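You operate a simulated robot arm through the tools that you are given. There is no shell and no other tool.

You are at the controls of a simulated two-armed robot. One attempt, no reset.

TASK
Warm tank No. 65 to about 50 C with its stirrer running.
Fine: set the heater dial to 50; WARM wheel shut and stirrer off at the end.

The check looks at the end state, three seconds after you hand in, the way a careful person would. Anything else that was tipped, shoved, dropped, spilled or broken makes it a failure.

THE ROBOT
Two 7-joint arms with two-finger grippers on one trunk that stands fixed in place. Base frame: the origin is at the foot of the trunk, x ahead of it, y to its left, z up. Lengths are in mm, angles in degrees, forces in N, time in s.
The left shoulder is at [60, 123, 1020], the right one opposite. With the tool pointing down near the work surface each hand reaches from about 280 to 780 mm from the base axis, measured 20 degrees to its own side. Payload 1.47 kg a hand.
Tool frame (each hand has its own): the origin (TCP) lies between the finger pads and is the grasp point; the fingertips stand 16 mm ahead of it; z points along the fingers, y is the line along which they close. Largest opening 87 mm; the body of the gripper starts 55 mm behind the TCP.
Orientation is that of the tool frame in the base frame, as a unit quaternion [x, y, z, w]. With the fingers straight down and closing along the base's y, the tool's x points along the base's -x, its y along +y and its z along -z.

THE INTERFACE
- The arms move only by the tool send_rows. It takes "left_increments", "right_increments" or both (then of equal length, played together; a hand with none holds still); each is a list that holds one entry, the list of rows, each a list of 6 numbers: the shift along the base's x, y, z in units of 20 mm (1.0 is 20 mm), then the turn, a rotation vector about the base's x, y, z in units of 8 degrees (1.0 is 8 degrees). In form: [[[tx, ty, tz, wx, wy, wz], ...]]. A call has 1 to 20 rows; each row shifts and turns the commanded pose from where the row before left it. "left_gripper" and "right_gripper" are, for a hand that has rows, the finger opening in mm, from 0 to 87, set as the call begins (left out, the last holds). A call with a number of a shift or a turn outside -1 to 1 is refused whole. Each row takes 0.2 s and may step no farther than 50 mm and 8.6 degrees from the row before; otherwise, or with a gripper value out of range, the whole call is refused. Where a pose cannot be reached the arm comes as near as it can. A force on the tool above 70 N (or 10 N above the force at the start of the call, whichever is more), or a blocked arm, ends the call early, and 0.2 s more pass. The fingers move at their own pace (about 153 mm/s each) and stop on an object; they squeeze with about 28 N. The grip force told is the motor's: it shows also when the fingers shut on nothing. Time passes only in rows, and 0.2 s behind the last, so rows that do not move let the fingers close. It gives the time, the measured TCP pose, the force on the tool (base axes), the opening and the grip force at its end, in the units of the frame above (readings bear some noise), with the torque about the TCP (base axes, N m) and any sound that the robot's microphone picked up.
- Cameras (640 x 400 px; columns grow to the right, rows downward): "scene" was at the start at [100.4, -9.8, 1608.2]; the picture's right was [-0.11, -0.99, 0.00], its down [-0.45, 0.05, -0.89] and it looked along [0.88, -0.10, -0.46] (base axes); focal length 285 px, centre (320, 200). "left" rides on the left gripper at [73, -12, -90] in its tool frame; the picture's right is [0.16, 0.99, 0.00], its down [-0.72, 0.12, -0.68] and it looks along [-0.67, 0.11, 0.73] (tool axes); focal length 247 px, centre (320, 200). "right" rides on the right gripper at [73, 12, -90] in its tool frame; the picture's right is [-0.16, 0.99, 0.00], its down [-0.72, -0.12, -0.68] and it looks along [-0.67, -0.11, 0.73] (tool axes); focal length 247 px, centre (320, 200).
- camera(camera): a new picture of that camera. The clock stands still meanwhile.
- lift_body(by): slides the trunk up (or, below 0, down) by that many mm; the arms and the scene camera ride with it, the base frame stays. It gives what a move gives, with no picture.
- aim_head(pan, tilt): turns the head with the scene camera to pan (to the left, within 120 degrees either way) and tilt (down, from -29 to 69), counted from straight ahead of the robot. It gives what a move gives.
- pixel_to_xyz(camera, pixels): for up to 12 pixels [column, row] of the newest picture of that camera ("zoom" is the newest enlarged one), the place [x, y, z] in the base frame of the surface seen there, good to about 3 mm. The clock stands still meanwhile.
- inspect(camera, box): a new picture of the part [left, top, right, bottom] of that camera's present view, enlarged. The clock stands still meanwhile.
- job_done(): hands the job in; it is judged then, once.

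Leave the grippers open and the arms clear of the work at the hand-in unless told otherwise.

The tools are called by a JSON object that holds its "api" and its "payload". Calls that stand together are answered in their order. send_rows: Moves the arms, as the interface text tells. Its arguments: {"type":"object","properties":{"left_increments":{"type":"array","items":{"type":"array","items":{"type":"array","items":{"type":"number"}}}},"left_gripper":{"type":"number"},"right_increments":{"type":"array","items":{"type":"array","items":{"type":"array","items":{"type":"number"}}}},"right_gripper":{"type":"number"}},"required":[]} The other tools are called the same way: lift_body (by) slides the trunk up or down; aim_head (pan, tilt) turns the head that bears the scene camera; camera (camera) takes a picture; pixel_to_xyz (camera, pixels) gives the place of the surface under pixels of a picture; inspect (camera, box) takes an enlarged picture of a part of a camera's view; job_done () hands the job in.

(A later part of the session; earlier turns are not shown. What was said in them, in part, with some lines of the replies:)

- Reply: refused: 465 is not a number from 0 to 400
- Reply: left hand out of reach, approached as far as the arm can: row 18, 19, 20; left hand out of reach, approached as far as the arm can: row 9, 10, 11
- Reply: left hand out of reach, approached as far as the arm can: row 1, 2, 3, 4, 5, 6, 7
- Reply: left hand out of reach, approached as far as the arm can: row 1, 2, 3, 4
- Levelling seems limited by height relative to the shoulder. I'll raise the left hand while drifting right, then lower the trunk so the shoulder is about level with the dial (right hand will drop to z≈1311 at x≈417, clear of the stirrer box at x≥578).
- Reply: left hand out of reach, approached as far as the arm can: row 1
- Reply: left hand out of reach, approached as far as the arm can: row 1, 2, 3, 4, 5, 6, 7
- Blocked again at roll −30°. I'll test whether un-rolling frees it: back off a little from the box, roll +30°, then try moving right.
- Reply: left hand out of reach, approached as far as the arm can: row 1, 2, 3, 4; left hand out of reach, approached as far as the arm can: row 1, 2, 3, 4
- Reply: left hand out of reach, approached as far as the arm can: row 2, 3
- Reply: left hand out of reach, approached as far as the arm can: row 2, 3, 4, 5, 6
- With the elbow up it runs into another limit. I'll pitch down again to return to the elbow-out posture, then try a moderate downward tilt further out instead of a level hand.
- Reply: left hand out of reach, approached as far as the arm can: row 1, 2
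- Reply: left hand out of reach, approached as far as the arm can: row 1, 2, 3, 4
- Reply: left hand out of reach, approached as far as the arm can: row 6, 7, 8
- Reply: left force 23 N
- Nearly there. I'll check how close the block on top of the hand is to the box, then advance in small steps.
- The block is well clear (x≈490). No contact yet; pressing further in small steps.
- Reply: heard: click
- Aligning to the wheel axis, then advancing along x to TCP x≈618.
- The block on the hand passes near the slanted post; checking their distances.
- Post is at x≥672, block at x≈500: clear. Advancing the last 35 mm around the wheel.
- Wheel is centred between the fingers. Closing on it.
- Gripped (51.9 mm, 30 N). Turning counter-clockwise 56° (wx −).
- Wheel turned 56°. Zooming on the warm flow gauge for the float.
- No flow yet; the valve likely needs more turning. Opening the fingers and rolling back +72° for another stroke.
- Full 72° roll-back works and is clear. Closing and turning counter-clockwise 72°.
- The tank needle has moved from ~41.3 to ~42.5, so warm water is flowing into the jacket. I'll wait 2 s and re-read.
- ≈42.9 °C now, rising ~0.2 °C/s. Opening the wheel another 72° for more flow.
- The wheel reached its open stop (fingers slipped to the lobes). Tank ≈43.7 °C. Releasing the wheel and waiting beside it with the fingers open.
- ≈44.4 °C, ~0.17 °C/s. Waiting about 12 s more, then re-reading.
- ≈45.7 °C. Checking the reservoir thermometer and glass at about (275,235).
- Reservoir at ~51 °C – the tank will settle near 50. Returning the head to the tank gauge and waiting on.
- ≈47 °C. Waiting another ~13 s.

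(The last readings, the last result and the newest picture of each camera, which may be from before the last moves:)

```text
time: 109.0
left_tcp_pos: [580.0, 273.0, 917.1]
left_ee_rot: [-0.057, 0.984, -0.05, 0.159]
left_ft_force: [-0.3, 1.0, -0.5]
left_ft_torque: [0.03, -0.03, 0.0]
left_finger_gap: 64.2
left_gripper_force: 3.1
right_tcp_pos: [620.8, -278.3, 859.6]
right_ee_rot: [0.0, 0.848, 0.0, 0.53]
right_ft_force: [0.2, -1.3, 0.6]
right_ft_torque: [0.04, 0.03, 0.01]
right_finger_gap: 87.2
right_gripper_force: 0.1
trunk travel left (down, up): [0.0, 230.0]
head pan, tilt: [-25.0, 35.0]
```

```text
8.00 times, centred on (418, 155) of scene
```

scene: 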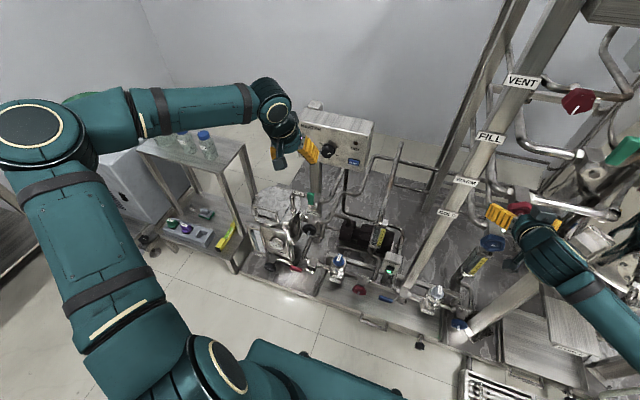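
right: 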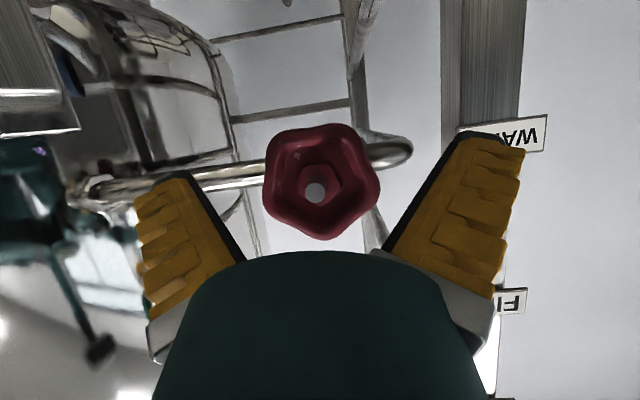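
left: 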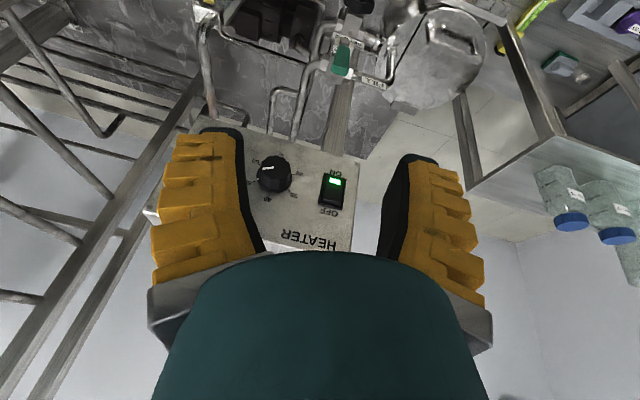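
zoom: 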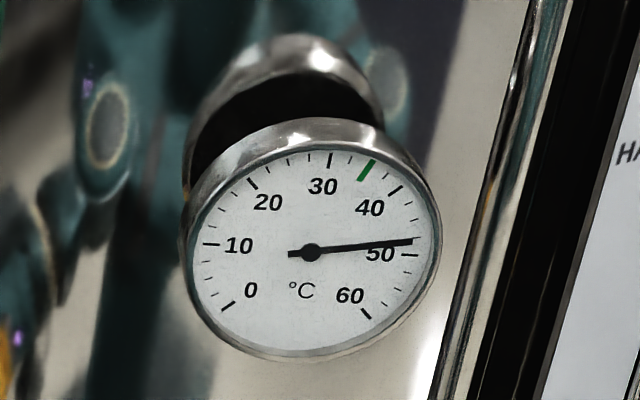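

≈48 °C and slowing as expected. Waiting ~17 s more.

{"api": "send_rows", "payload": {"right_increments": [[[0, 0, 0, 0, 0, 0], [0, 0, 0, 0, 0, 0], [0, 0, 0, 0, 0, 0], [0, 0, 0, 0, 0, 0], [0, 0, 0, 0, 0, 0], [0, 0, 0, 0, 0, 0], [0, 0, 0, 0, 0, 0], [0, 0, 0, 0, 0, 0], [0, 0, 0, 0, 0, 0], [0, 0, 0, 0, 0, 0], [0, 0, 0, 0, 0, 0], [0, 0, 0, 0, 0, 0], [0, 0, 0, 0, 0, 0], [0, 0, 0, 0, 0, 0], [0, 0, 0, 0, 0, 0], [0, 0, 0, 0, 0, 0], [0, 0, 0, 0, 0, 0], [0, 0, 0, 0, 0, 0], [0, 0, 0, 0, 0, 0], [0, 0, 0, 0, 0, 0]]]}}

{"api": "send_rows", "payload": {"right_increments": [[[0, 0, 0, 0, 0, 0], [0, 0, 0, 0, 0, 0], [0, 0, 0, 0, 0, 0], [0, 0, 0, 0, 0, 0], [0, 0, 0, 0, 0, 0], [0, 0, 0, 0, 0, 0], [0, 0, 0, 0, 0, 0], [0, 0, 0, 0, 0, 0], [0, 0, 0, 0, 0, 0], [0, 0, 0, 0, 0, 0], [0, 0, 0, 0, 0, 0], [0, 0, 0, 0, 0, 0], [0, 0, 0, 0, 0, 0], [0, 0, 0, 0, 0, 0], [0, 0, 0, 0, 0, 0], [0, 0, 0, 0, 0, 0], [0, 0, 0, 0, 0, 0], [0, 0, 0, 0, 0, 0], [0, 0, 0, 0, 0, 0], [0, 0, 0, 0, 0, 0]]]}}

{"api": "send_rows", "payload": {"right_increments": [[[0, 0, 0, 0, 0, 0], [0, 0, 0, 0, 0, 0], [0, 0, 0, 0, 0, 0], [0, 0, 0, 0, 0, 0], [0, 0, 0, 0, 0, 0], [0, 0, 0, 0, 0, 0], [0, 0, 0, 0, 0, 0], [0, 0, 0, 0, 0, 0], [0, 0, 0, 0, 0, 0], [0, 0, 0, 0, 0, 0], [0, 0, 0, 0, 0, 0], [0, 0, 0, 0, 0, 0], [0, 0, 0, 0, 0, 0], [0, 0, 0, 0, 0, 0], [0, 0, 0, 0, 0, 0], [0, 0, 0, 0, 0, 0], [0, 0, 0, 0, 0, 0], [0, 0, 0, 0, 0, 0], [0, 0, 0, 0, 0, 0], [0, 0, 0, 0, 0, 0]]]}}

{"api": "send_rows", "payload": {"right_increments": [[[0, 0, 0, 0, 0, 0], [0, 0, 0, 0, 0, 0], [0, 0, 0, 0, 0, 0], [0, 0, 0, 0, 0, 0], [0, 0, 0, 0, 0, 0], [0, 0, 0, 0, 0, 0], [0, 0, 0, 0, 0, 0], [0, 0, 0, 0, 0, 0], [0, 0, 0, 0, 0, 0], [0, 0, 0, 0, 0, 0], [0, 0, 0, 0, 0, 0], [0, 0, 0, 0, 0, 0], [0, 0, 0, 0, 0, 0], [0, 0, 0, 0, 0, 0], [0, 0, 0, 0, 0, 0], [0, 0, 0, 0, 0, 0], [0, 0, 0, 0, 0, 0], [0, 0, 0, 0, 0, 0], [0, 0, 0, 0, 0, 0], [0, 0, 0, 0, 0, 0]]]}}

{"api": "inspect", "payload": {"camera": "scene", "box": [395, 130, 440, 180]}}

{"api": "camera", "payload": {"camera": "scene"}}

```text
time: 113.2
left_tcp_pos: [580.0, 272.3, 916.5]
left_ee_rot: [-0.058, 0.984, -0.051, 0.159]
left_ft_force: [-1.1, -0.1, -1.0]
left_ft_torque: [-0.03, -0.03, 0.01]
left_finger_gap: 64.8
left_gripper_force: 3.0
right_tcp_pos: [621.1, -278.7, 859.4]
right_ee_rot: [0.0, 0.849, 0.0, 0.529]
right_ft_force: [0.1, 0.3, 0.0]
right_ft_torque: [0.01, 0.04, -0.03]
right_finger_gap: 87.4
right_gripper_force: 0.1
trunk travel left (down, up): [0.0, 230.0]
head pan, tilt: [-25.0, 35.0]
```

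```text
time: 117.4
left_tcp_pos: [579.3, 272.9, 915.8]
left_ee_rot: [-0.058, 0.984, -0.05, 0.159]
left_ft_force: [-0.8, -0.2, 0.4]
left_ft_torque: [0.0, 0.0, -0.01]
left_finger_gap: 64.9
left_gripper_force: 3.1
right_tcp_pos: [621.7, -279.0, 859.3]
right_ee_rot: [0.0, 0.848, 0.0, 0.53]
right_ft_force: [-0.6, -1.0, 0.0]
right_ft_torque: [-0.02, -0.02, 0.01]
right_finger_gap: 86.9
right_gripper_force: 0.1
trunk travel left (down, up): [0.0, 230.0]
head pan, tilt: [-25.0, 35.0]
```

```text
time: 121.6
left_tcp_pos: [580.5, 272.2, 916.1]
left_ee_rot: [-0.058, 0.984, -0.05, 0.159]
left_ft_force: [-0.2, 0.5, -0.6]
left_ft_torque: [-0.01, -0.02, -0.03]
left_finger_gap: 64.8
left_gripper_force: 2.7
right_tcp_pos: [619.5, -278.1, 859.7]
right_ee_rot: [0.0, 0.848, 0.001, 0.53]
right_ft_force: [-0.1, 0.0, -0.9]
right_ft_torque: [-0.03, -0.01, -0.01]
right_finger_gap: 87.1
right_gripper_force: 0.0
trunk travel left (down, up): [0.0, 230.0]
head pan, tilt: [-25.0, 35.0]
```

```text
time: 125.8
left_tcp_pos: [579.4, 272.7, 916.4]
left_ee_rot: [-0.057, 0.984, -0.051, 0.158]
left_ft_force: [-0.4, -0.6, 0.2]
left_ft_torque: [0.01, 0.02, 0.02]
left_finger_gap: 64.6
left_gripper_force: 3.1
right_tcp_pos: [619.6, -278.8, 860.0]
right_ee_rot: [0.0, 0.848, 0.0, 0.529]
right_ft_force: [0.7, 0.5, 0.1]
right_ft_torque: [0.0, 0.02, 0.01]
right_finger_gap: 86.8
right_gripper_force: 0.0
trunk travel left (down, up): [0.0, 230.0]
head pan, tilt: [-25.0, 35.0]
```

```text
8.00 times, centred on (418, 155) of scene
```

zoom: 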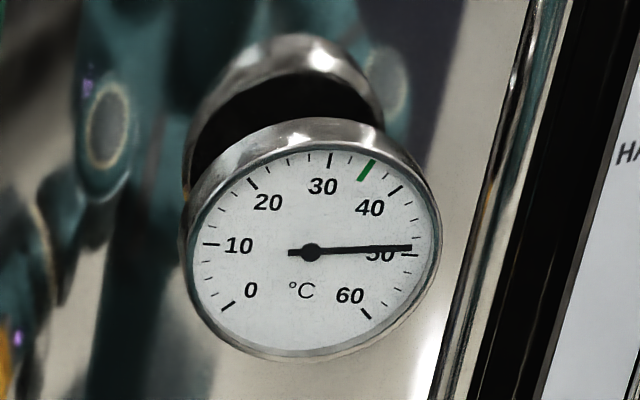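

```text
taken
```

scene: 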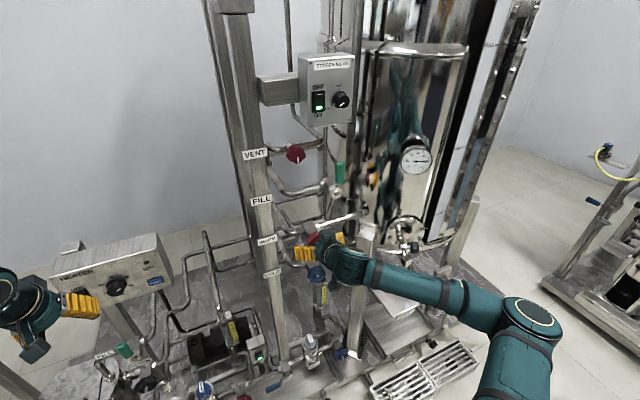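

≈49 °C. Another ~17 s, then I'll shut the wheel.

{"api": "send_rows", "payload": {"right_increments": [[[0, 0, 0, 0, 0, 0], [0, 0, 0, 0, 0, 0], [0, 0, 0, 0, 0, 0], [0, 0, 0, 0, 0, 0], [0, 0, 0, 0, 0, 0], [0, 0, 0, 0, 0, 0], [0, 0, 0, 0, 0, 0], [0, 0, 0, 0, 0, 0], [0, 0, 0, 0, 0, 0], [0, 0, 0, 0, 0, 0], [0, 0, 0, 0, 0, 0], [0, 0, 0, 0, 0, 0], [0, 0, 0, 0, 0, 0], [0, 0, 0, 0, 0, 0], [0, 0, 0, 0, 0, 0], [0, 0, 0, 0, 0, 0], [0, 0, 0, 0, 0, 0], [0, 0, 0, 0, 0, 0], [0, 0, 0, 0, 0, 0], [0, 0, 0, 0, 0, 0]]]}}

{"api": "send_rows", "payload": {"right_increments": [[[0, 0, 0, 0, 0, 0], [0, 0, 0, 0, 0, 0], [0, 0, 0, 0, 0, 0], [0, 0, 0, 0, 0, 0], [0, 0, 0, 0, 0, 0], [0, 0, 0, 0, 0, 0], [0, 0, 0, 0, 0, 0], [0, 0, 0, 0, 0, 0], [0, 0, 0, 0, 0, 0], [0, 0, 0, 0, 0, 0], [0, 0, 0, 0, 0, 0], [0, 0, 0, 0, 0, 0], [0, 0, 0, 0, 0, 0], [0, 0, 0, 0, 0, 0], [0, 0, 0, 0, 0, 0], [0, 0, 0, 0, 0, 0], [0, 0, 0, 0, 0, 0], [0, 0, 0, 0, 0, 0], [0, 0, 0, 0, 0, 0], [0, 0, 0, 0, 0, 0]]]}}

{"api": "send_rows", "payload": {"right_increments": [[[0, 0, 0, 0, 0, 0], [0, 0, 0, 0, 0, 0], [0, 0, 0, 0, 0, 0], [0, 0, 0, 0, 0, 0], [0, 0, 0, 0, 0, 0], [0, 0, 0, 0, 0, 0], [0, 0, 0, 0, 0, 0], [0, 0, 0, 0, 0, 0], [0, 0, 0, 0, 0, 0], [0, 0, 0, 0, 0, 0], [0, 0, 0, 0, 0, 0], [0, 0, 0, 0, 0, 0], [0, 0, 0, 0, 0, 0], [0, 0, 0, 0, 0, 0], [0, 0, 0, 0, 0, 0], [0, 0, 0, 0, 0, 0], [0, 0, 0, 0, 0, 0], [0, 0, 0, 0, 0, 0], [0, 0, 0, 0, 0, 0], [0, 0, 0, 0, 0, 0]]]}}

{"api": "send_rows", "payload": {"right_increments": [[[0, 0, 0, 0, 0, 0], [0, 0, 0, 0, 0, 0], [0, 0, 0, 0, 0, 0], [0, 0, 0, 0, 0, 0], [0, 0, 0, 0, 0, 0], [0, 0, 0, 0, 0, 0], [0, 0, 0, 0, 0, 0], [0, 0, 0, 0, 0, 0], [0, 0, 0, 0, 0, 0], [0, 0, 0, 0, 0, 0], [0, 0, 0, 0, 0, 0], [0, 0, 0, 0, 0, 0], [0, 0, 0, 0, 0, 0], [0, 0, 0, 0, 0, 0], [0, 0, 0, 0, 0, 0], [0, 0, 0, 0, 0, 0], [0, 0, 0, 0, 0, 0], [0, 0, 0, 0, 0, 0], [0, 0, 0, 0, 0, 0], [0, 0, 0, 0, 0, 0]]]}}

{"api": "inspect", "payload": {"camera": "scene", "box": [395, 130, 440, 180]}}

```text
time: 130.0
left_tcp_pos: [579.4, 273.3, 916.3]
left_ee_rot: [-0.058, 0.984, -0.05, 0.159]
left_ft_force: [-0.9, 0.8, 0.5]
left_ft_torque: [-0.01, -0.01, 0.0]
left_finger_gap: 64.7
left_gripper_force: 3.1
right_tcp_pos: [621.0, -278.5, 859.8]
right_ee_rot: [0.0, 0.848, 0.0, 0.53]
right_ft_force: [0.2, -0.1, 0.6]
right_ft_torque: [-0.03, 0.0, 0.01]
right_finger_gap: 86.7
right_gripper_force: 0.0
trunk travel left (down, up): [0.0, 230.0]
head pan, tilt: [-25.0, 35.0]
```

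```text
time: 134.2
left_tcp_pos: [579.7, 273.6, 916.3]
left_ee_rot: [-0.058, 0.984, -0.05, 0.159]
left_ft_force: [0.3, -0.5, -0.7]
left_ft_torque: [0.03, 0.01, -0.06]
left_finger_gap: 64.6
left_gripper_force: 3.2
right_tcp_pos: [621.2, -278.0, 859.3]
right_ee_rot: [0.001, 0.848, -0.001, 0.53]
right_ft_force: [-0.6, 0.2, 0.9]
right_ft_torque: [-0.04, 0.01, 0.01]
right_finger_gap: 87.2
right_gripper_force: 0.0
trunk travel left (down, up): [0.0, 230.0]
head pan, tilt: [-25.0, 35.0]
```

```text
time: 138.4
left_tcp_pos: [580.1, 273.4, 916.1]
left_ee_rot: [-0.057, 0.984, -0.05, 0.159]
left_ft_force: [-0.1, 0.0, 0.4]
left_ft_torque: [-0.01, -0.01, 0.03]
left_finger_gap: 64.6
left_gripper_force: 3.9
right_tcp_pos: [619.9, -278.2, 859.4]
right_ee_rot: [0.001, 0.848, 0.0, 0.53]
right_ft_force: [0.1, 0.2, 0.0]
right_ft_torque: [0.01, 0.01, 0.01]
right_finger_gap: 87.0
right_gripper_force: 0.1
trunk travel left (down, up): [0.0, 230.0]
head pan, tilt: [-25.0, 35.0]
```

```text
time: 142.6
left_tcp_pos: [580.6, 272.6, 916.1]
left_ee_rot: [-0.058, 0.984, -0.05, 0.159]
left_ft_force: [0.1, 0.0, -0.8]
left_ft_torque: [0.01, -0.02, -0.01]
left_finger_gap: 64.5
left_gripper_force: 3.7
right_tcp_pos: [620.2, -278.7, 859.9]
right_ee_rot: [0.0, 0.848, 0.0, 0.53]
right_ft_force: [0.6, -0.4, -0.3]
right_ft_torque: [-0.01, 0.01, 0.01]
right_finger_gap: 87.1
right_gripper_force: 0.0
trunk travel left (down, up): [0.0, 230.0]
head pan, tilt: [-25.0, 35.0]
```

```text
8.00 times, centred on (418, 155) of scene
```

zoom: 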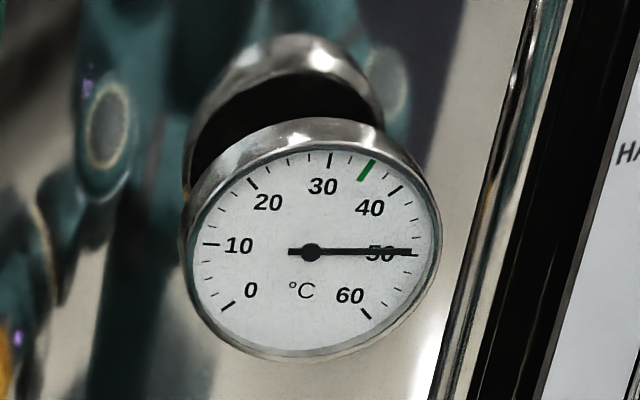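

≈49.6 °C: time to shut. Rolling the open hand to +36° to match the wheel's lobes, then looking.

{"api": "send_rows", "payload": {"right_increments": [[[0, 0, 0, 0.9, 0, 0], [0, 0, 0, 0.9, 0, 0], [0, 0, 0, 0.9, 0, 0], [0, 0, 0, 0.9, 0, 0], [0, 0, 0, 0.9, 0, 0]]]}}

{"api": "camera", "payload": {"camera": "right"}}

```text
time: 143.8
left_tcp_pos: [579.5, 273.3, 916.9]
left_ee_rot: [-0.058, 0.984, -0.05, 0.159]
left_ft_force: [0.3, 0.2, 0.1]
left_ft_torque: [-0.02, -0.03, -0.01]
left_finger_gap: 64.5
left_gripper_force: 3.3
right_tcp_pos: [619.8, -279.7, 859.6]
right_ee_rot: [0.164, 0.806, 0.262, 0.504]
right_ft_force: [-0.9, -0.4, -0.8]
right_ft_torque: [0.0, 0.03, 0.0]
right_finger_gap: 86.8
right_gripper_force: 0.1
trunk travel left (down, up): [0.0, 230.0]
head pan, tilt: [-25.0, 35.0]
```

```text
taken
```

right: 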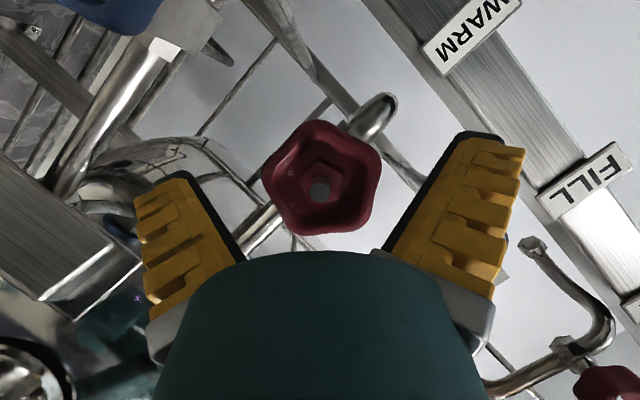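

The lobes match the earlier good grip. Closing and turning clockwise +44°.

{"api": "send_rows", "payload": {"right_increments": [[[0, 0, 0, 0, 0, 0], [0, 0, 0, 0, 0, 0], [0, 0, 0, 0, 0, 0], [0, 0, 0, 0.9, 0, 0], [0, 0, 0, 0.9, 0, 0], [0, 0, 0, 0.9, 0, 0], [0, 0, 0, 0.9, 0, 0], [0, 0, 0, 0.9, 0, 0], [0, 0, 0, 1, 0, 0]]], "right_gripper": 35}}

{"api": "camera", "payload": {"camera": "right"}}

```text
time: 145.8
left_tcp_pos: [578.8, 273.1, 917.7]
left_ee_rot: [-0.057, 0.984, -0.051, 0.16]
left_ft_force: [0.2, -0.6, -0.4]
left_ft_torque: [0.0, 0.03, -0.02]
left_finger_gap: 64.6
left_gripper_force: 3.3
right_tcp_pos: [619.2, -278.2, 859.5]
right_ee_rot: [0.339, 0.649, 0.546, 0.406]
right_ft_force: [-25.2, 5.8, 0.3]
right_ft_torque: [-0.14, 0.04, 0.24]
right_finger_gap: 50.3
right_gripper_force: 30.0
trunk travel left (down, up): [0.0, 230.0]
head pan, tilt: [-25.0, 35.0]
```

```text
taken
```

right: 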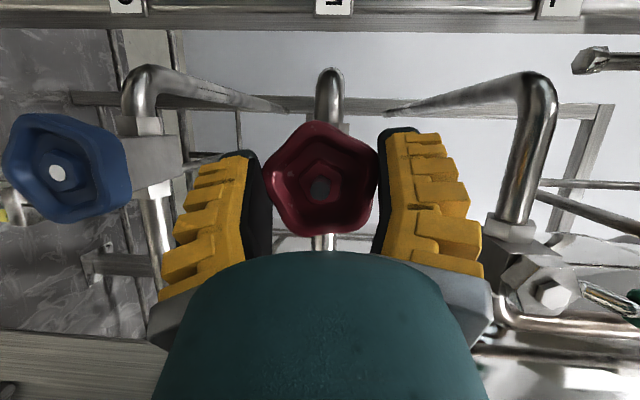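

Turned 44°. Releasing and rolling back −72°.

{"api": "send_rows", "payload": {"right_increments": [[[0, 0, 0, 0, 0, 0], [0, 0, 0, 0, 0, 0], [0, 0, 0, -1, 0, 0], [0, 0, 0, -1, 0, 0], [0, 0, 0, -1, 0, 0], [0, 0, 0, -1, 0, 0], [0, 0, 0, -1, 0, 0], [0, 0, 0, -1, 0, 0], [0, 0, 0, -1, 0, 0], [0, 0, 0, -1, 0, 0], [0, 0, 0, -1, 0, 0]]], "right_gripper": 87}}

{"api": "camera", "payload": {"camera": "right"}}

```text
time: 148.2
left_tcp_pos: [579.9, 272.6, 915.1]
left_ee_rot: [-0.058, 0.984, -0.05, 0.159]
left_ft_force: [0.0, 0.0, -0.1]
left_ft_torque: [-0.02, 0.02, 0.0]
left_finger_gap: 64.4
left_gripper_force: 3.5
right_tcp_pos: [619.7, -278.2, 858.5]
right_ee_rot: [0.037, 0.846, 0.059, 0.528]
right_ft_force: [-0.2, 0.0, -0.6]
right_ft_torque: [0.01, 0.0, 0.02]
right_finger_gap: 87.0
right_gripper_force: 0.0
trunk travel left (down, up): [0.0, 230.0]
head pan, tilt: [-25.0, 35.0]
```

```text
taken
```

right: 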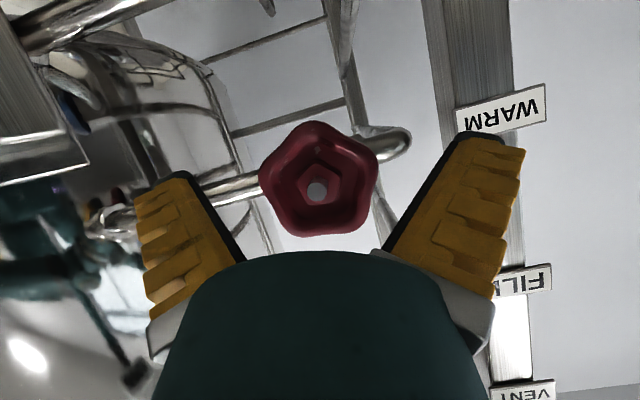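

Aligned with the lobes again. Closing and turning clockwise +72°.

{"api": "send_rows", "payload": {"right_increments": [[[0, 0, 0, 0, 0, 0], [0, 0, 0, 0, 0, 0], [0, 0, 0, 1, 0, 0], [0, 0, 0, 1, 0, 0], [0, 0, 0, 1, 0, 0], [0, 0, 0, 1, 0, 0], [0, 0, 0, 1, 0, 0], [0, 0, 0, 1, 0, 0], [0, 0, 0, 1, 0, 0], [0, 0, 0, 1, 0, 0], [0, 0, 0, 1, 0, 0]]], "right_gripper": 35}}

{"api": "camera", "payload": {"camera": "right"}}

{"api": "inspect", "payload": {"camera": "scene", "box": [395, 130, 440, 180]}}

```text
time: 150.6
left_tcp_pos: [579.1, 274.1, 916.1]
left_ee_rot: [-0.057, 0.984, -0.051, 0.16]
left_ft_force: [-0.1, 0.2, 0.3]
left_ft_torque: [-0.02, -0.01, -0.01]
left_finger_gap: 64.8
left_gripper_force: 3.3
right_tcp_pos: [619.0, -278.7, 860.0]
right_ee_rot: [0.341, 0.649, 0.546, 0.405]
right_ft_force: [-6.9, 4.9, 2.5]
right_ft_torque: [-0.14, 0.07, 0.25]
right_finger_gap: 50.2
right_gripper_force: 29.7
trunk travel left (down, up): [0.0, 230.0]
head pan, tilt: [-25.0, 35.0]
```

```text
taken
```

right: 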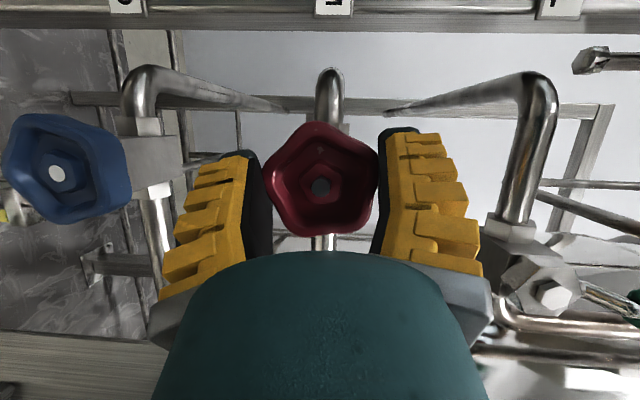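

```text
8.00 times, centred on (418, 155) of scene
```

zoom: 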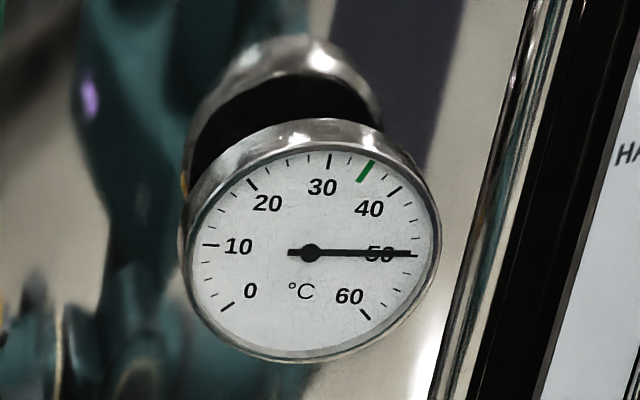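

Another 72° closed (116° total). Tank ≈50 °C. Rolling back for the final stroke.

{"api": "send_rows", "payload": {"right_increments": [[[0, 0, 0, 0, 0, 0], [0, 0, 0, 0, 0, 0], [0, 0, 0, -1, 0, 0], [0, 0, 0, -1, 0, 0], [0, 0, 0, -1, 0, 0], [0, 0, 0, -1, 0, 0], [0, 0, 0, -1, 0, 0], [0, 0, 0, -1, 0, 0], [0, 0, 0, -1, 0, 0], [0, 0, 0, -1, 0, 0], [0, 0, 0, -1, 0, 0]]], "right_gripper": 87}}

{"api": "send_rows", "payload": {"right_increments": [[[0, 0, 0, 0, 0, 0], [0, 0, 0, 0, 0, 0], [0, 0, 0, 1, 0, 0], [0, 0, 0, 1, 0, 0], [0, 0, 0, 1, 0, 0], [0, 0, 0, 1, 0, 0], [0, 0, 0, 1, 0, 0]]], "right_gripper": 35}}

{"api": "camera", "payload": {"camera": "right"}}

```text
time: 153.0
left_tcp_pos: [579.0, 273.8, 915.6]
left_ee_rot: [-0.058, 0.984, -0.051, 0.158]
left_ft_force: [0.1, -0.9, 0.1]
left_ft_torque: [0.03, -0.01, 0.01]
left_finger_gap: 64.4
left_gripper_force: 2.9
right_tcp_pos: [621.8, -280.2, 858.9]
right_ee_rot: [0.037, 0.846, 0.058, 0.529]
right_ft_force: [0.2, -0.2, 0.0]
right_ft_torque: [-0.02, -0.02, -0.01]
right_finger_gap: 86.9
right_gripper_force: 0.1
trunk travel left (down, up): [0.0, 230.0]
head pan, tilt: [-25.0, 35.0]
```

```text
time: 154.6
left_tcp_pos: [580.1, 273.7, 917.0]
left_ee_rot: [-0.057, 0.984, -0.05, 0.16]
left_ft_force: [-0.2, -0.6, 0.0]
left_ft_torque: [-0.03, -0.01, 0.02]
left_finger_gap: 64.6
left_gripper_force: 2.9
right_tcp_pos: [619.4, -278.8, 859.5]
right_ee_rot: [0.217, 0.775, 0.346, 0.483]
right_ft_force: [-13.8, 5.7, -6.3]
right_ft_torque: [-0.12, 0.08, 0.1]
right_finger_gap: 50.3
right_gripper_force: 30.3
trunk travel left (down, up): [0.0, 230.0]
head pan, tilt: [-25.0, 35.0]
```

```text
taken
```

right: 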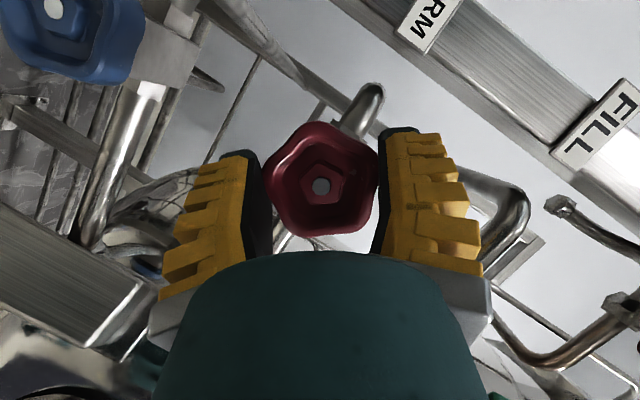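

156° closed so far, still turning freely (torque −0.12). Continuing in small steps until it hits the shut stop.

{"api": "send_rows", "payload": {"right_increments": [[[0, 0, 0, 0.5, 0, 0], [0, 0, 0, 0.5, 0, 0], [0, 0, 0, 0, 0, 0]]]}}

{"api": "send_rows", "payload": {"right_increments": [[[0, 0, 0, 0.5, 0, 0], [0, 0, 0, 0.5, 0, 0], [0, 0, 0, 0, 0, 0]]]}}

{"api": "camera", "payload": {"camera": "right"}}

```text
time: 155.4
left_tcp_pos: [580.6, 273.5, 917.3]
left_ee_rot: [-0.058, 0.984, -0.05, 0.16]
left_ft_force: [0.1, 0.3, 0.3]
left_ft_torque: [-0.01, 0.01, -0.01]
left_finger_gap: 64.4
left_gripper_force: 4.0
right_tcp_pos: [620.0, -280.1, 859.4]
right_ee_rot: [0.25, 0.749, 0.399, 0.466]
right_ft_force: [-16.7, 10.1, -13.0]
right_ft_torque: [0.06, 0.17, 0.25]
right_finger_gap: 50.2
right_gripper_force: 30.4
trunk travel left (down, up): [0.0, 230.0]
head pan, tilt: [-25.0, 35.0]
```

```text
time: 156.2
left_tcp_pos: [579.6, 273.4, 916.7]
left_ee_rot: [-0.057, 0.984, -0.051, 0.16]
left_ft_force: [0.0, 0.1, -0.2]
left_ft_torque: [0.0, 0.0, 0.01]
left_finger_gap: 64.9
left_gripper_force: 3.4
right_tcp_pos: [620.4, -278.1, 858.1]
right_ee_rot: [0.281, 0.719, 0.45, 0.449]
right_ft_force: [-16.9, 12.3, -12.3]
right_ft_torque: [-0.06, 0.24, 0.21]
right_finger_gap: 50.0
right_gripper_force: 29.7
trunk travel left (down, up): [0.0, 230.0]
head pan, tilt: [-25.0, 35.0]
```

```text
taken
```

right: 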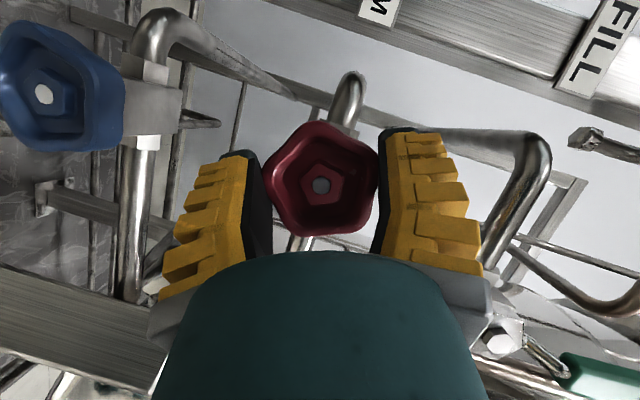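

Still turning with the hand (172°), no stop yet. Continuing.

{"api": "send_rows", "payload": {"right_increments": [[[0, 0, 0, 0.5, 0, 0], [0, 0, 0, 0.5, 0, 0], [0, 0, 0, 0.5, 0, 0], [0, 0, 0, 0.5, 0, 0], [0, 0, 0, 0, 0, 0]]]}}

{"api": "camera", "payload": {"camera": "right"}}

```text
time: 157.4
left_tcp_pos: [580.1, 273.0, 915.9]
left_ee_rot: [-0.058, 0.984, -0.05, 0.16]
left_ft_force: [0.3, -0.7, 0.3]
left_ft_torque: [-0.01, 0.01, 0.04]
left_finger_gap: 64.5
left_gripper_force: 3.3
right_tcp_pos: [621.0, -281.3, 859.7]
right_ee_rot: [0.342, 0.649, 0.544, 0.407]
right_ft_force: [-16.2, 1.0, -10.0]
right_ft_torque: [-0.09, 0.45, -0.16]
right_finger_gap: 48.6
right_gripper_force: 29.5
trunk travel left (down, up): [0.0, 230.0]
head pan, tilt: [-25.0, 35.0]
```

```text
taken
```

right: 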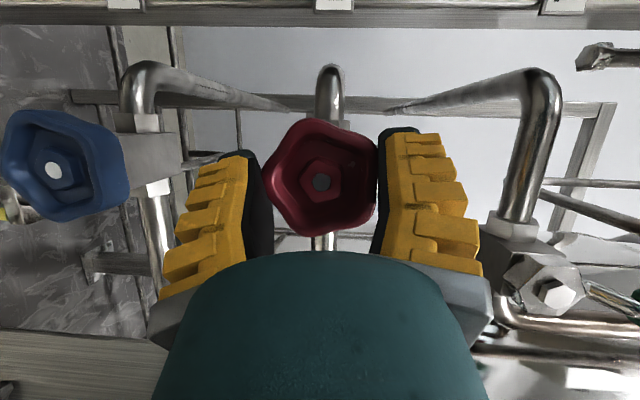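

The wheel now lags slightly inside the fingers – it seems to have met its stop. I'll release, roll back 72°, regrip and push once more to confirm.

{"api": "send_rows", "payload": {"right_increments": [[[0, 0, 0, 0, 0, 0], [0, 0, 0, 0, 0, 0], [0, 0, 0, -1, 0, 0], [0, 0, 0, -1, 0, 0], [0, 0, 0, -1, 0, 0], [0, 0, 0, -1, 0, 0], [0, 0, 0, -1, 0, 0], [0, 0, 0, -1, 0, 0], [0, 0, 0, -1, 0, 0], [0, 0, 0, -1, 0, 0], [0, 0, 0, -1, 0, 0]]], "right_gripper": 87}}

{"api": "camera", "payload": {"camera": "right"}}

{"api": "send_rows", "payload": {"right_increments": [[[0, 0, 0, 0, 0, 0], [0, 0, 0, 0, 0, 0], [0, 0, 0, 0, 0, 0]]], "right_gripper": 35}}

{"api": "camera", "payload": {"camera": "right"}}

```text
time: 159.8
left_tcp_pos: [581.4, 273.8, 914.8]
left_ee_rot: [-0.058, 0.984, -0.051, 0.159]
left_ft_force: [-0.2, 0.3, -0.2]
left_ft_torque: [-0.01, 0.0, 0.01]
left_finger_gap: 64.7
left_gripper_force: 3.3
right_tcp_pos: [619.4, -277.9, 857.3]
right_ee_rot: [0.036, 0.846, 0.059, 0.529]
right_ft_force: [-0.2, -0.8, -0.1]
right_ft_torque: [0.03, -0.01, -0.01]
right_finger_gap: 87.1
right_gripper_force: 0.0
trunk travel left (down, up): [0.0, 230.0]
head pan, tilt: [-25.0, 35.0]
```

```text
taken
```

right: 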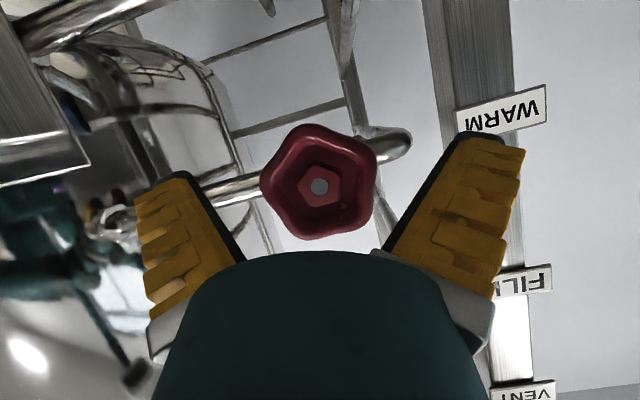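

```text
time: 160.6
left_tcp_pos: [581.2, 273.8, 916.3]
left_ee_rot: [-0.057, 0.984, -0.05, 0.159]
left_ft_force: [-0.6, 0.8, 0.6]
left_ft_torque: [0.02, -0.01, 0.04]
left_finger_gap: 64.8
left_gripper_force: 3.6
right_tcp_pos: [619.3, -281.3, 857.5]
right_ee_rot: [0.038, 0.846, 0.058, 0.529]
right_ft_force: [-2.8, -7.9, -0.3]
right_ft_torque: [-0.1, -0.2, 0.01]
right_finger_gap: 51.5
right_gripper_force: 29.9
trunk travel left (down, up): [0.0, 230.0]
head pan, tilt: [-25.0, 35.0]
```

```text
taken
```

right: 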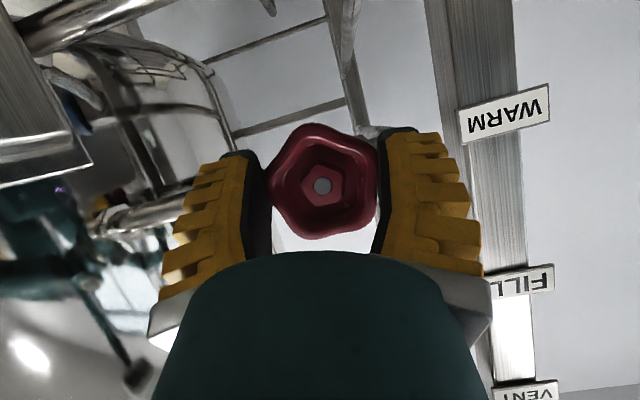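

Regripped. Turning +32° to check for the stop.

{"api": "send_rows", "payload": {"right_increments": [[[0, 0, 0, 1, 0, 0], [0, 0, 0, 1, 0, 0], [0, 0, 0, 0, 0, 0]]]}}

{"api": "camera", "payload": {"camera": "right"}}

{"api": "send_rows", "payload": {"right_increments": [[[0, 0, 0, 1, 0, 0], [0, 0, 0, 1, 0, 0], [0, 0, 0, 0, 0, 0]]]}}

{"api": "camera", "payload": {"camera": "right"}}

```text
time: 161.4
left_tcp_pos: [579.9, 272.5, 917.2]
left_ee_rot: [-0.058, 0.984, -0.051, 0.16]
left_ft_force: [-1.5, 0.0, -0.1]
left_ft_torque: [0.0, 0.01, 0.02]
left_finger_gap: 64.8
left_gripper_force: 3.3
right_tcp_pos: [620.0, -280.9, 861.1]
right_ee_rot: [0.11, 0.828, 0.177, 0.521]
right_ft_force: [5.5, -14.6, 22.8]
right_ft_torque: [-0.61, -0.18, -0.16]
right_finger_gap: 52.4
right_gripper_force: 29.9
trunk travel left (down, up): [0.0, 230.0]
head pan, tilt: [-25.0, 35.0]
```

```text
taken
```

right: 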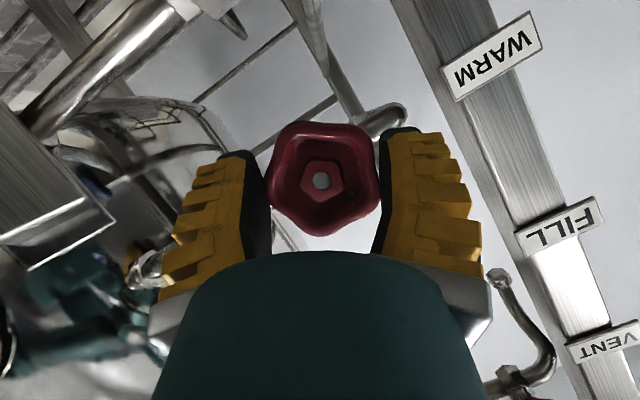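

```text
time: 162.2
left_tcp_pos: [580.8, 273.4, 916.4]
left_ee_rot: [-0.057, 0.984, -0.051, 0.159]
left_ft_force: [-0.5, -0.3, 0.3]
left_ft_torque: [-0.04, 0.04, 0.0]
left_finger_gap: 64.5
left_gripper_force: 3.6
right_tcp_pos: [620.2, -276.2, 856.5]
right_ee_rot: [0.182, 0.798, 0.292, 0.494]
right_ft_force: [-10.1, 10.2, -12.0]
right_ft_torque: [-0.2, 0.04, -0.03]
right_finger_gap: 55.5
right_gripper_force: 30.1
trunk travel left (down, up): [0.0, 230.0]
head pan, tilt: [-25.0, 35.0]
```

```text
taken
```

right: 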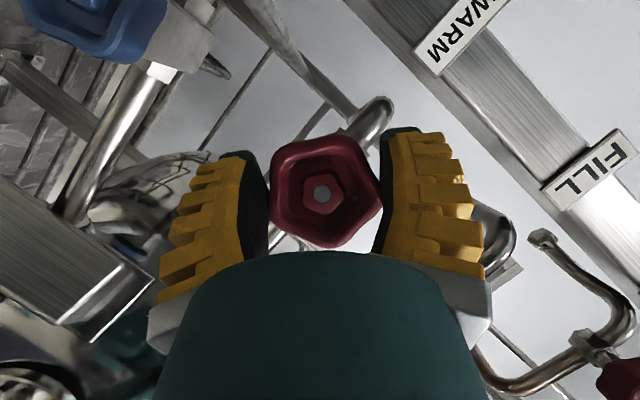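

Torque rose (0.6 N·m) and the wheel stayed while the fingers slipped – it is at the shut stop. Releasing, backing off along −x, and rolling to 0 to compare with the starting picture.

{"api": "send_rows", "payload": {"right_increments": [[[0, 0, 0, 0, 0, 0], [0, 0, 0, 0, 0, 0], [-0.9, 0, 0, 0, 0, 0], [-0.9, 0, 0, 0, 0, 0], [-0.9, 0, 0, 0, 0, 0], [-0.6, 0, 0.5, -1, 0, 0], [0, 0, 0.5, -1, 0, 0], [0, 0, 0.3, -1, 0, 0], [0, 0, 0.3, -1, 0, 0], [0, 0, 0.2, -1, 0, 0]]], "right_gripper": 87}}

{"api": "camera", "payload": {"camera": "right"}}

```text
time: 164.4
left_tcp_pos: [580.0, 273.1, 915.9]
left_ee_rot: [-0.058, 0.984, -0.051, 0.159]
left_ft_force: [1.6, -0.4, -0.1]
left_ft_torque: [0.0, 0.0, -0.01]
left_finger_gap: 64.7
left_gripper_force: 2.8
right_tcp_pos: [554.6, -279.6, 894.9]
right_ee_rot: [0.001, 0.848, -0.002, 0.53]
right_ft_force: [0.0, 0.3, -0.4]
right_ft_torque: [-0.07, 0.02, -0.01]
right_finger_gap: 86.9
right_gripper_force: 0.1
trunk travel left (down, up): [0.0, 230.0]
head pan, tilt: [-25.0, 35.0]
```

```text
taken
```

right: 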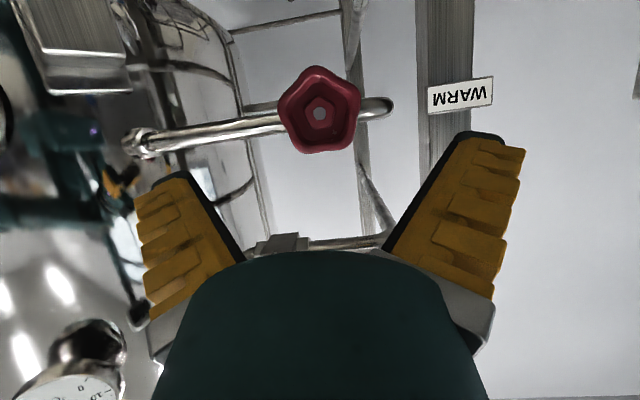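

The wheel's lobes stand exactly as at the start (shut). Now the right hand goes back up to the stirrer rocker: retract, pitch to 48°, rise, fingers closed.

{"api": "send_rows", "payload": {"right_increments": [[[-0.95, 0.3, 0.8, 0, 0.67, 0], [-0.95, 0.3, 0.8, 0, 0.67, 0], [-0.95, 0.3, 0.8, 0, 0.67, 0], [0, 0, 1, 0, 0, 0], [0, 0, 1, 0, 0, 0], [0, 0, 1, 0, 0, 0], [0, 0, 1, 0, 0, 0], [0, 0, 1, 0, 0, 0], [0, 0, 1, 0, 0, 0], [0, 0, 1, 0, 0, 0], [0, 0, 1, 0, 0, 0], [0, 0, 1, 0, 0, 0], [0, 0, 1, 0, 0, 0], [0, 0, 1, 0, 0, 0], [0, 0, 1, 0, 0, 0], [0, 0, 1, 0, 0, 0], [0, 0, 1, 0, 0, 0], [0, 0, 1, 0, 0, 0], [0, 0, 1, 0, 0, 0]]], "right_gripper": 0}}

{"api": "camera", "payload": {"camera": "right"}}

{"api": "camera", "payload": {"camera": "scene"}}

{"api": "inspect", "payload": {"camera": "scene", "box": [395, 130, 440, 180]}}

```text
time: 168.4
left_tcp_pos: [580.8, 272.7, 916.9]
left_ee_rot: [-0.057, 0.984, -0.05, 0.159]
left_ft_force: [-0.2, 0.2, -0.4]
left_ft_torque: [-0.03, 0.0, 0.01]
left_finger_gap: 64.5
left_gripper_force: 3.2
right_tcp_pos: [497.1, -258.5, 1262.3]
right_ee_rot: [0.0, 0.914, 0.0, 0.406]
right_ft_force: [-1.1, -0.2, -0.1]
right_ft_torque: [-0.04, -0.03, 0.03]
right_finger_gap: 0.0
right_gripper_force: 28.1
trunk travel left (down, up): [0.0, 230.0]
head pan, tilt: [-25.0, 35.0]
```

```text
taken
```

right: 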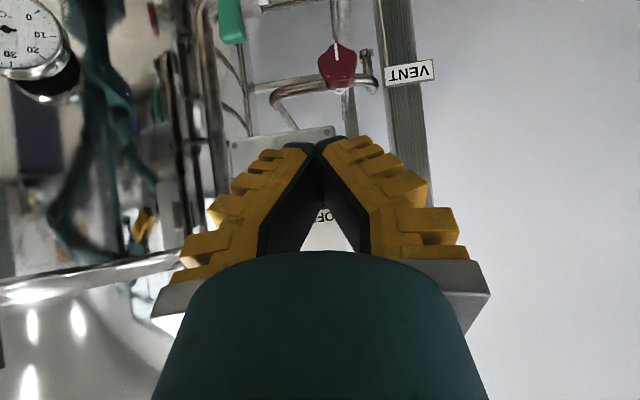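

```text
taken
```

scene: 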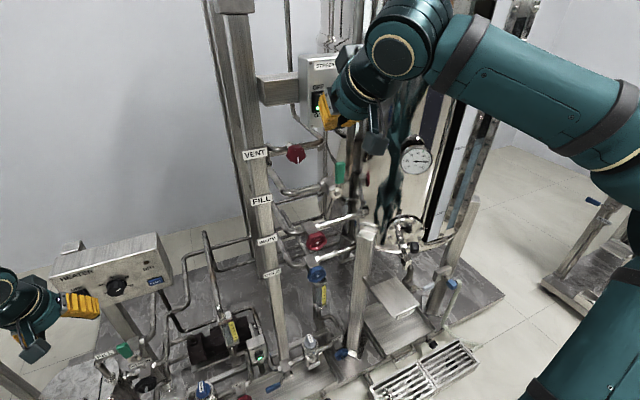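

```text
8.00 times, centred on (418, 155) of scene
```

zoom: 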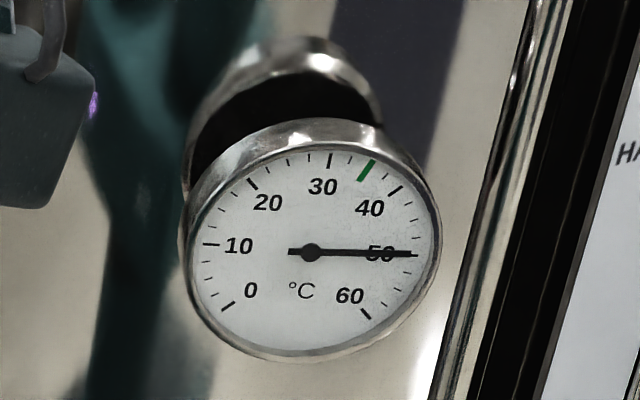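

Tank holds at 50 °C. Approaching the OFF (upper) half of the rocker: TCP to (566,−261,1268), then small presses.

{"api": "send_rows", "payload": {"right_increments": [[[0.85, -0.1, 0.3, 0, 0, 0], [0.85, -0.03, 0, 0, 0, 0], [0.85, 0, 0, 0, 0, 0], [0.85, 0, 0, 0, 0, 0]]]}}

{"api": "send_rows", "payload": {"right_increments": [[[0.2, 0, 0, 0, 0, 0], [0, 0, 0, 0, 0, 0]]]}}

{"api": "send_rows", "payload": {"right_increments": [[[0.15, 0, 0, 0, 0, 0], [0, 0, 0, 0, 0, 0]]]}}

```text
time: 169.4
left_tcp_pos: [580.7, 273.1, 915.7]
left_ee_rot: [-0.056, 0.984, -0.051, 0.159]
left_ft_force: [0.5, 0.1, 0.0]
left_ft_torque: [0.0, -0.03, 0.0]
left_finger_gap: 64.7
left_gripper_force: 3.0
right_tcp_pos: [566.4, -261.7, 1269.1]
right_ee_rot: [0.001, 0.914, 0.0, 0.406]
right_ft_force: [-0.6, -0.3, -0.4]
right_ft_torque: [0.02, 0.01, 0.05]
right_finger_gap: 0.0
right_gripper_force: 27.6
trunk travel left (down, up): [0.0, 230.0]
head pan, tilt: [-25.0, 35.0]
```

```text
time: 170.0
left_tcp_pos: [580.0, 273.1, 916.1]
left_ee_rot: [-0.057, 0.984, -0.05, 0.159]
left_ft_force: [0.0, -0.8, -0.5]
left_ft_torque: [0.01, 0.02, 0.02]
left_finger_gap: 64.4
left_gripper_force: 2.7
right_tcp_pos: [570.3, -262.8, 1268.3]
right_ee_rot: [0.001, 0.914, 0.0, 0.406]
right_ft_force: [-0.5, -0.2, -1.1]
right_ft_torque: [0.02, 0.02, 0.0]
right_finger_gap: 0.0
right_gripper_force: 28.3
trunk travel left (down, up): [0.0, 230.0]
head pan, tilt: [-25.0, 35.0]
```

```text
time: 170.6
left_tcp_pos: [580.2, 273.3, 915.5]
left_ee_rot: [-0.057, 0.984, -0.05, 0.159]
left_ft_force: [-0.3, -0.6, -0.6]
left_ft_torque: [0.0, -0.04, -0.02]
left_finger_gap: 64.4
left_gripper_force: 3.6
right_tcp_pos: [573.7, -262.7, 1269.7]
right_ee_rot: [0.001, 0.914, 0.0, 0.406]
right_ft_force: [-0.1, 0.1, 0.7]
right_ft_torque: [-0.03, 0.01, -0.02]
right_finger_gap: 0.1
right_gripper_force: 27.6
trunk travel left (down, up): [0.0, 230.0]
head pan, tilt: [-25.0, 35.0]
heard: click
```

Click heard. Backing off to verify the lamp.

{"api": "send_rows", "payload": {"right_increments": [[[-1, 0, 0, 0, 0, 0], [-1, 0, 0, 0, 0, 0], [-1, 0, 0, 0, 0, 0], [-1, 0, 0, 0, 0, 0], [-0.8, 0, 0.5, 0, 0.5, 0], [-0.8, -0.5, 0.5, 0, 0.5, 0], [-0.5, -1, 0.5, 0, 0.5, 0], [0, -1, 0.5, 0, 0.5, 0], [0, -1, 0.5, 0, 0.5, 0]]], "right_gripper": 80}}

{"api": "camera", "payload": {"camera": "scene"}}

{"api": "inspect", "payload": {"camera": "scene", "box": [280, 50, 390, 150]}}

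{"api": "inspect", "payload": {"camera": "scene", "box": [395, 130, 440, 180]}}

{"api": "inspect", "payload": {"camera": "scene", "box": [40, 220, 190, 320]}}

```text
time: 172.6
left_tcp_pos: [580.1, 271.8, 916.5]
left_ee_rot: [-0.057, 0.984, -0.051, 0.159]
left_ft_force: [-1.5, 0.0, -0.9]
left_ft_torque: [-0.01, -0.03, -0.01]
left_finger_gap: 64.9
left_gripper_force: 3.1
right_tcp_pos: [449.8, -333.7, 1320.1]
right_ee_rot: [0.0, 0.971, 0.0, 0.24]
right_ft_force: [-0.5, 0.5, 1.0]
right_ft_torque: [0.0, 0.0, 0.03]
right_finger_gap: 81.7
right_gripper_force: 0.9
trunk travel left (down, up): [0.0, 230.0]
head pan, tilt: [-25.0, 35.0]
```

```text
taken
```

scene: 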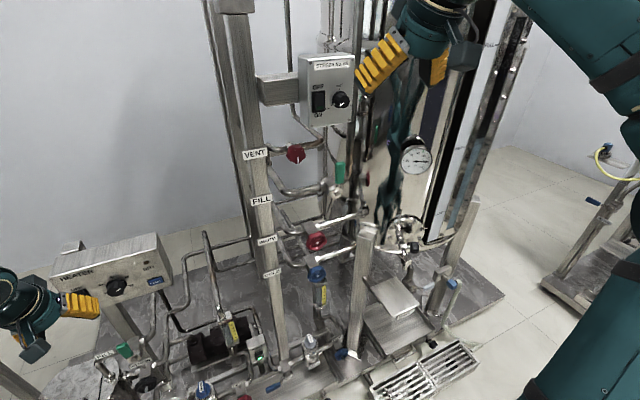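

```text
4.00 times, centred on (335, 100) of scene
```

zoom: 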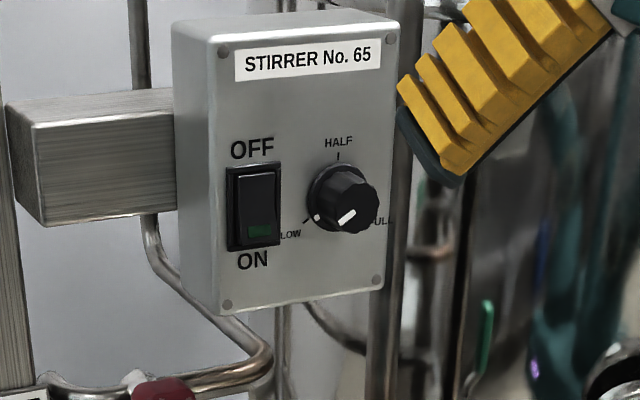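

```text
8.00 times, centred on (418, 155) of scene
```

zoom: 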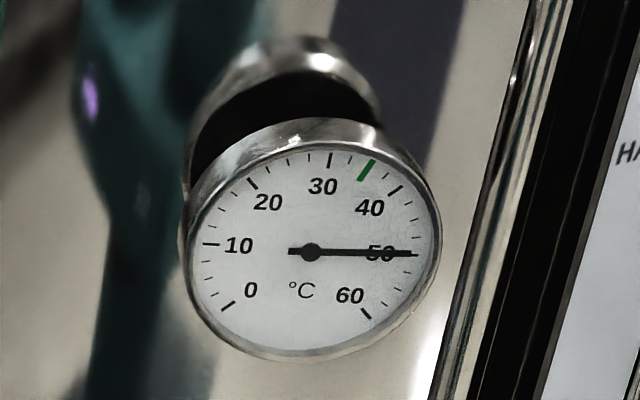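

```text
4.00 times, centred on (115, 270) of scene
```

zoom: 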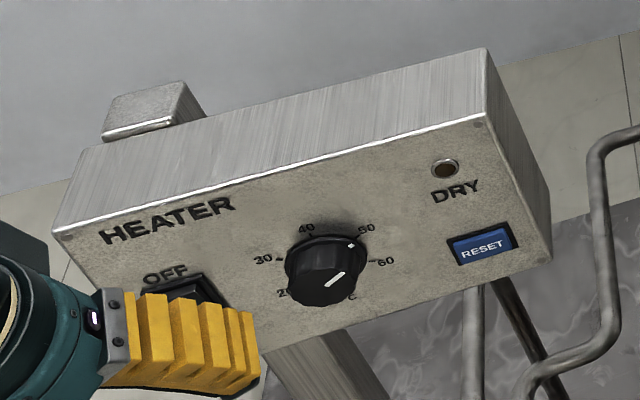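

Stirrer lamp dark (OFF), tank at 50 °C, dial at 50. Retreating the left hand up and back, opening it, and moving the right hand a bit further back.

{"api": "send_rows", "payload": {"left_increments": [[[-0.3, 0, 1, 0, 0, 0], [-0.3, 0, 1, 0, 0, 0], [-0.3, 0, 1, 0, 0, 0], [-0.3, 0, 1, 0, 0, 0], [-0.3, 0, 1, 0, 0, 0], [-0.3, 0, 1, 0, 0, 0]]], "right_increments": [[[-0.5, 0.5, 0.5, 0, 0, 0], [-0.5, 0.5, 0.5, 0, 0, 0], [-0.5, 0.5, 0.5, 0, 0, 0], [0, 0.5, 0.5, 0, 0, 0], [0, 0.5, 0.5, 0, 0, 0], [0, 0, 0, 0, 0, 0]]], "left_gripper": 87, "right_gripper": 87}}

{"api": "aim_head", "payload": {"pan": 0, "tilt": 45}}

{"api": "camera", "payload": {"camera": "scene"}}

{"api": "inspect", "payload": {"camera": "scene", "box": [150, 100, 330, 220]}}

{"api": "inspect", "payload": {"camera": "scene", "box": [380, 50, 540, 220]}}

```text
time: 174.0
left_tcp_pos: [544.2, 273.5, 1038.1]
left_ee_rot: [-0.058, 0.984, -0.05, 0.159]
left_ft_force: [0.9, 0.4, -0.4]
left_ft_torque: [-0.02, -0.01, 0.0]
left_finger_gap: 87.0
left_gripper_force: 0.1
right_tcp_pos: [416.9, -284.0, 1369.4]
right_ee_rot: [0.001, 0.971, 0.0, 0.24]
right_ft_force: [0.6, 0.1, 0.2]
right_ft_torque: [0.0, 0.01, -0.03]
right_finger_gap: 87.1
right_gripper_force: 0.1
trunk travel left (down, up): [0.0, 230.0]
head pan, tilt: [-25.0, 35.0]
```

```text
time: 174.9
left_tcp_pos: [543.4, 272.6, 1036.5]
left_ee_rot: [-0.058, 0.984, -0.05, 0.159]
left_ft_force: [0.7, -0.6, -0.2]
left_ft_torque: [0.0, 0.03, 0.01]
left_finger_gap: 86.9
left_gripper_force: 0.0
right_tcp_pos: [417.9, -282.9, 1369.0]
right_ee_rot: [0.0, 0.97, -0.001, 0.241]
right_ft_force: [-1.5, -1.1, -0.2]
right_ft_torque: [0.03, 0.02, 0.0]
right_finger_gap: 86.8
right_gripper_force: 0.0
trunk travel left (down, up): [0.0, 230.0]
head pan, tilt: [0.0, 45.0]
```

```text
taken
```

scene: 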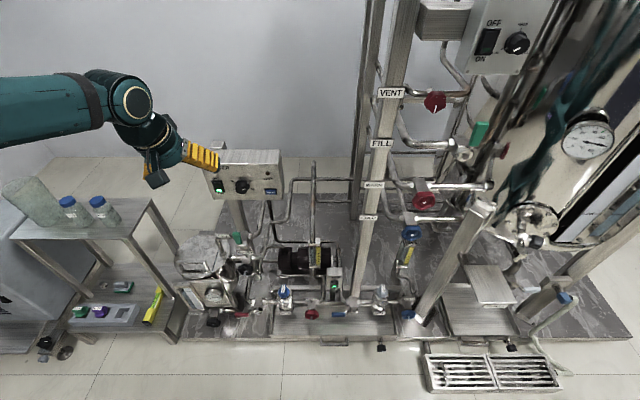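

```text
3.33 times, centred on (240, 160) of scene
```

zoom: 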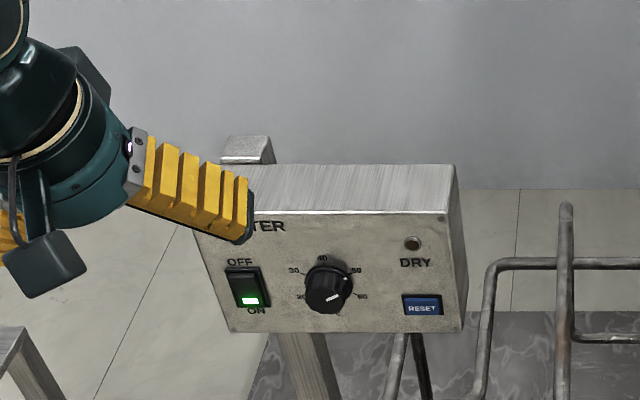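

```text
2.35 times, centred on (460, 135) of scene
```

zoom: 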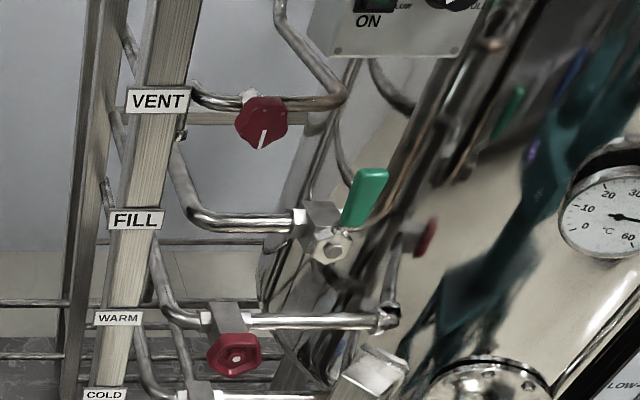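

Everything matches: tank at 50 °C, heater ON with dial at 50, WARM wheel shut, stirrer OFF, nothing else disturbed, grippers open and both arms clear. Handing in.

{"api": "job_done", "payload": {}}

```text
The job is handed in.
```

I warmed tank No. 65 to about 50 °C with the stirrer running and handed the job in. The verdict has not come back to me.

- **Tank:** the gauge rose from about 41 °C to 50 °C and still read 50 °C at the last check, after the WARM wheel was shut.
- **Heater:** the dial mark is on the 50 tick, within about a degree of turn. The heater is still switched on.
- **WARM wheel:** it is turned clockwise to its stop and stands as it did at the start.
- **Stirrer:** I ran it on its LOW setting during the warming, then switched it off; its lamp is dark.
- **Arms:** both grippers are open and clear of the work. I saw nothing tipped, shoved or spilled.

I could not make out a float moving in the warm flow gauge. I judged the flow by the tank temperature, which rose only while the WARM wheel was open.
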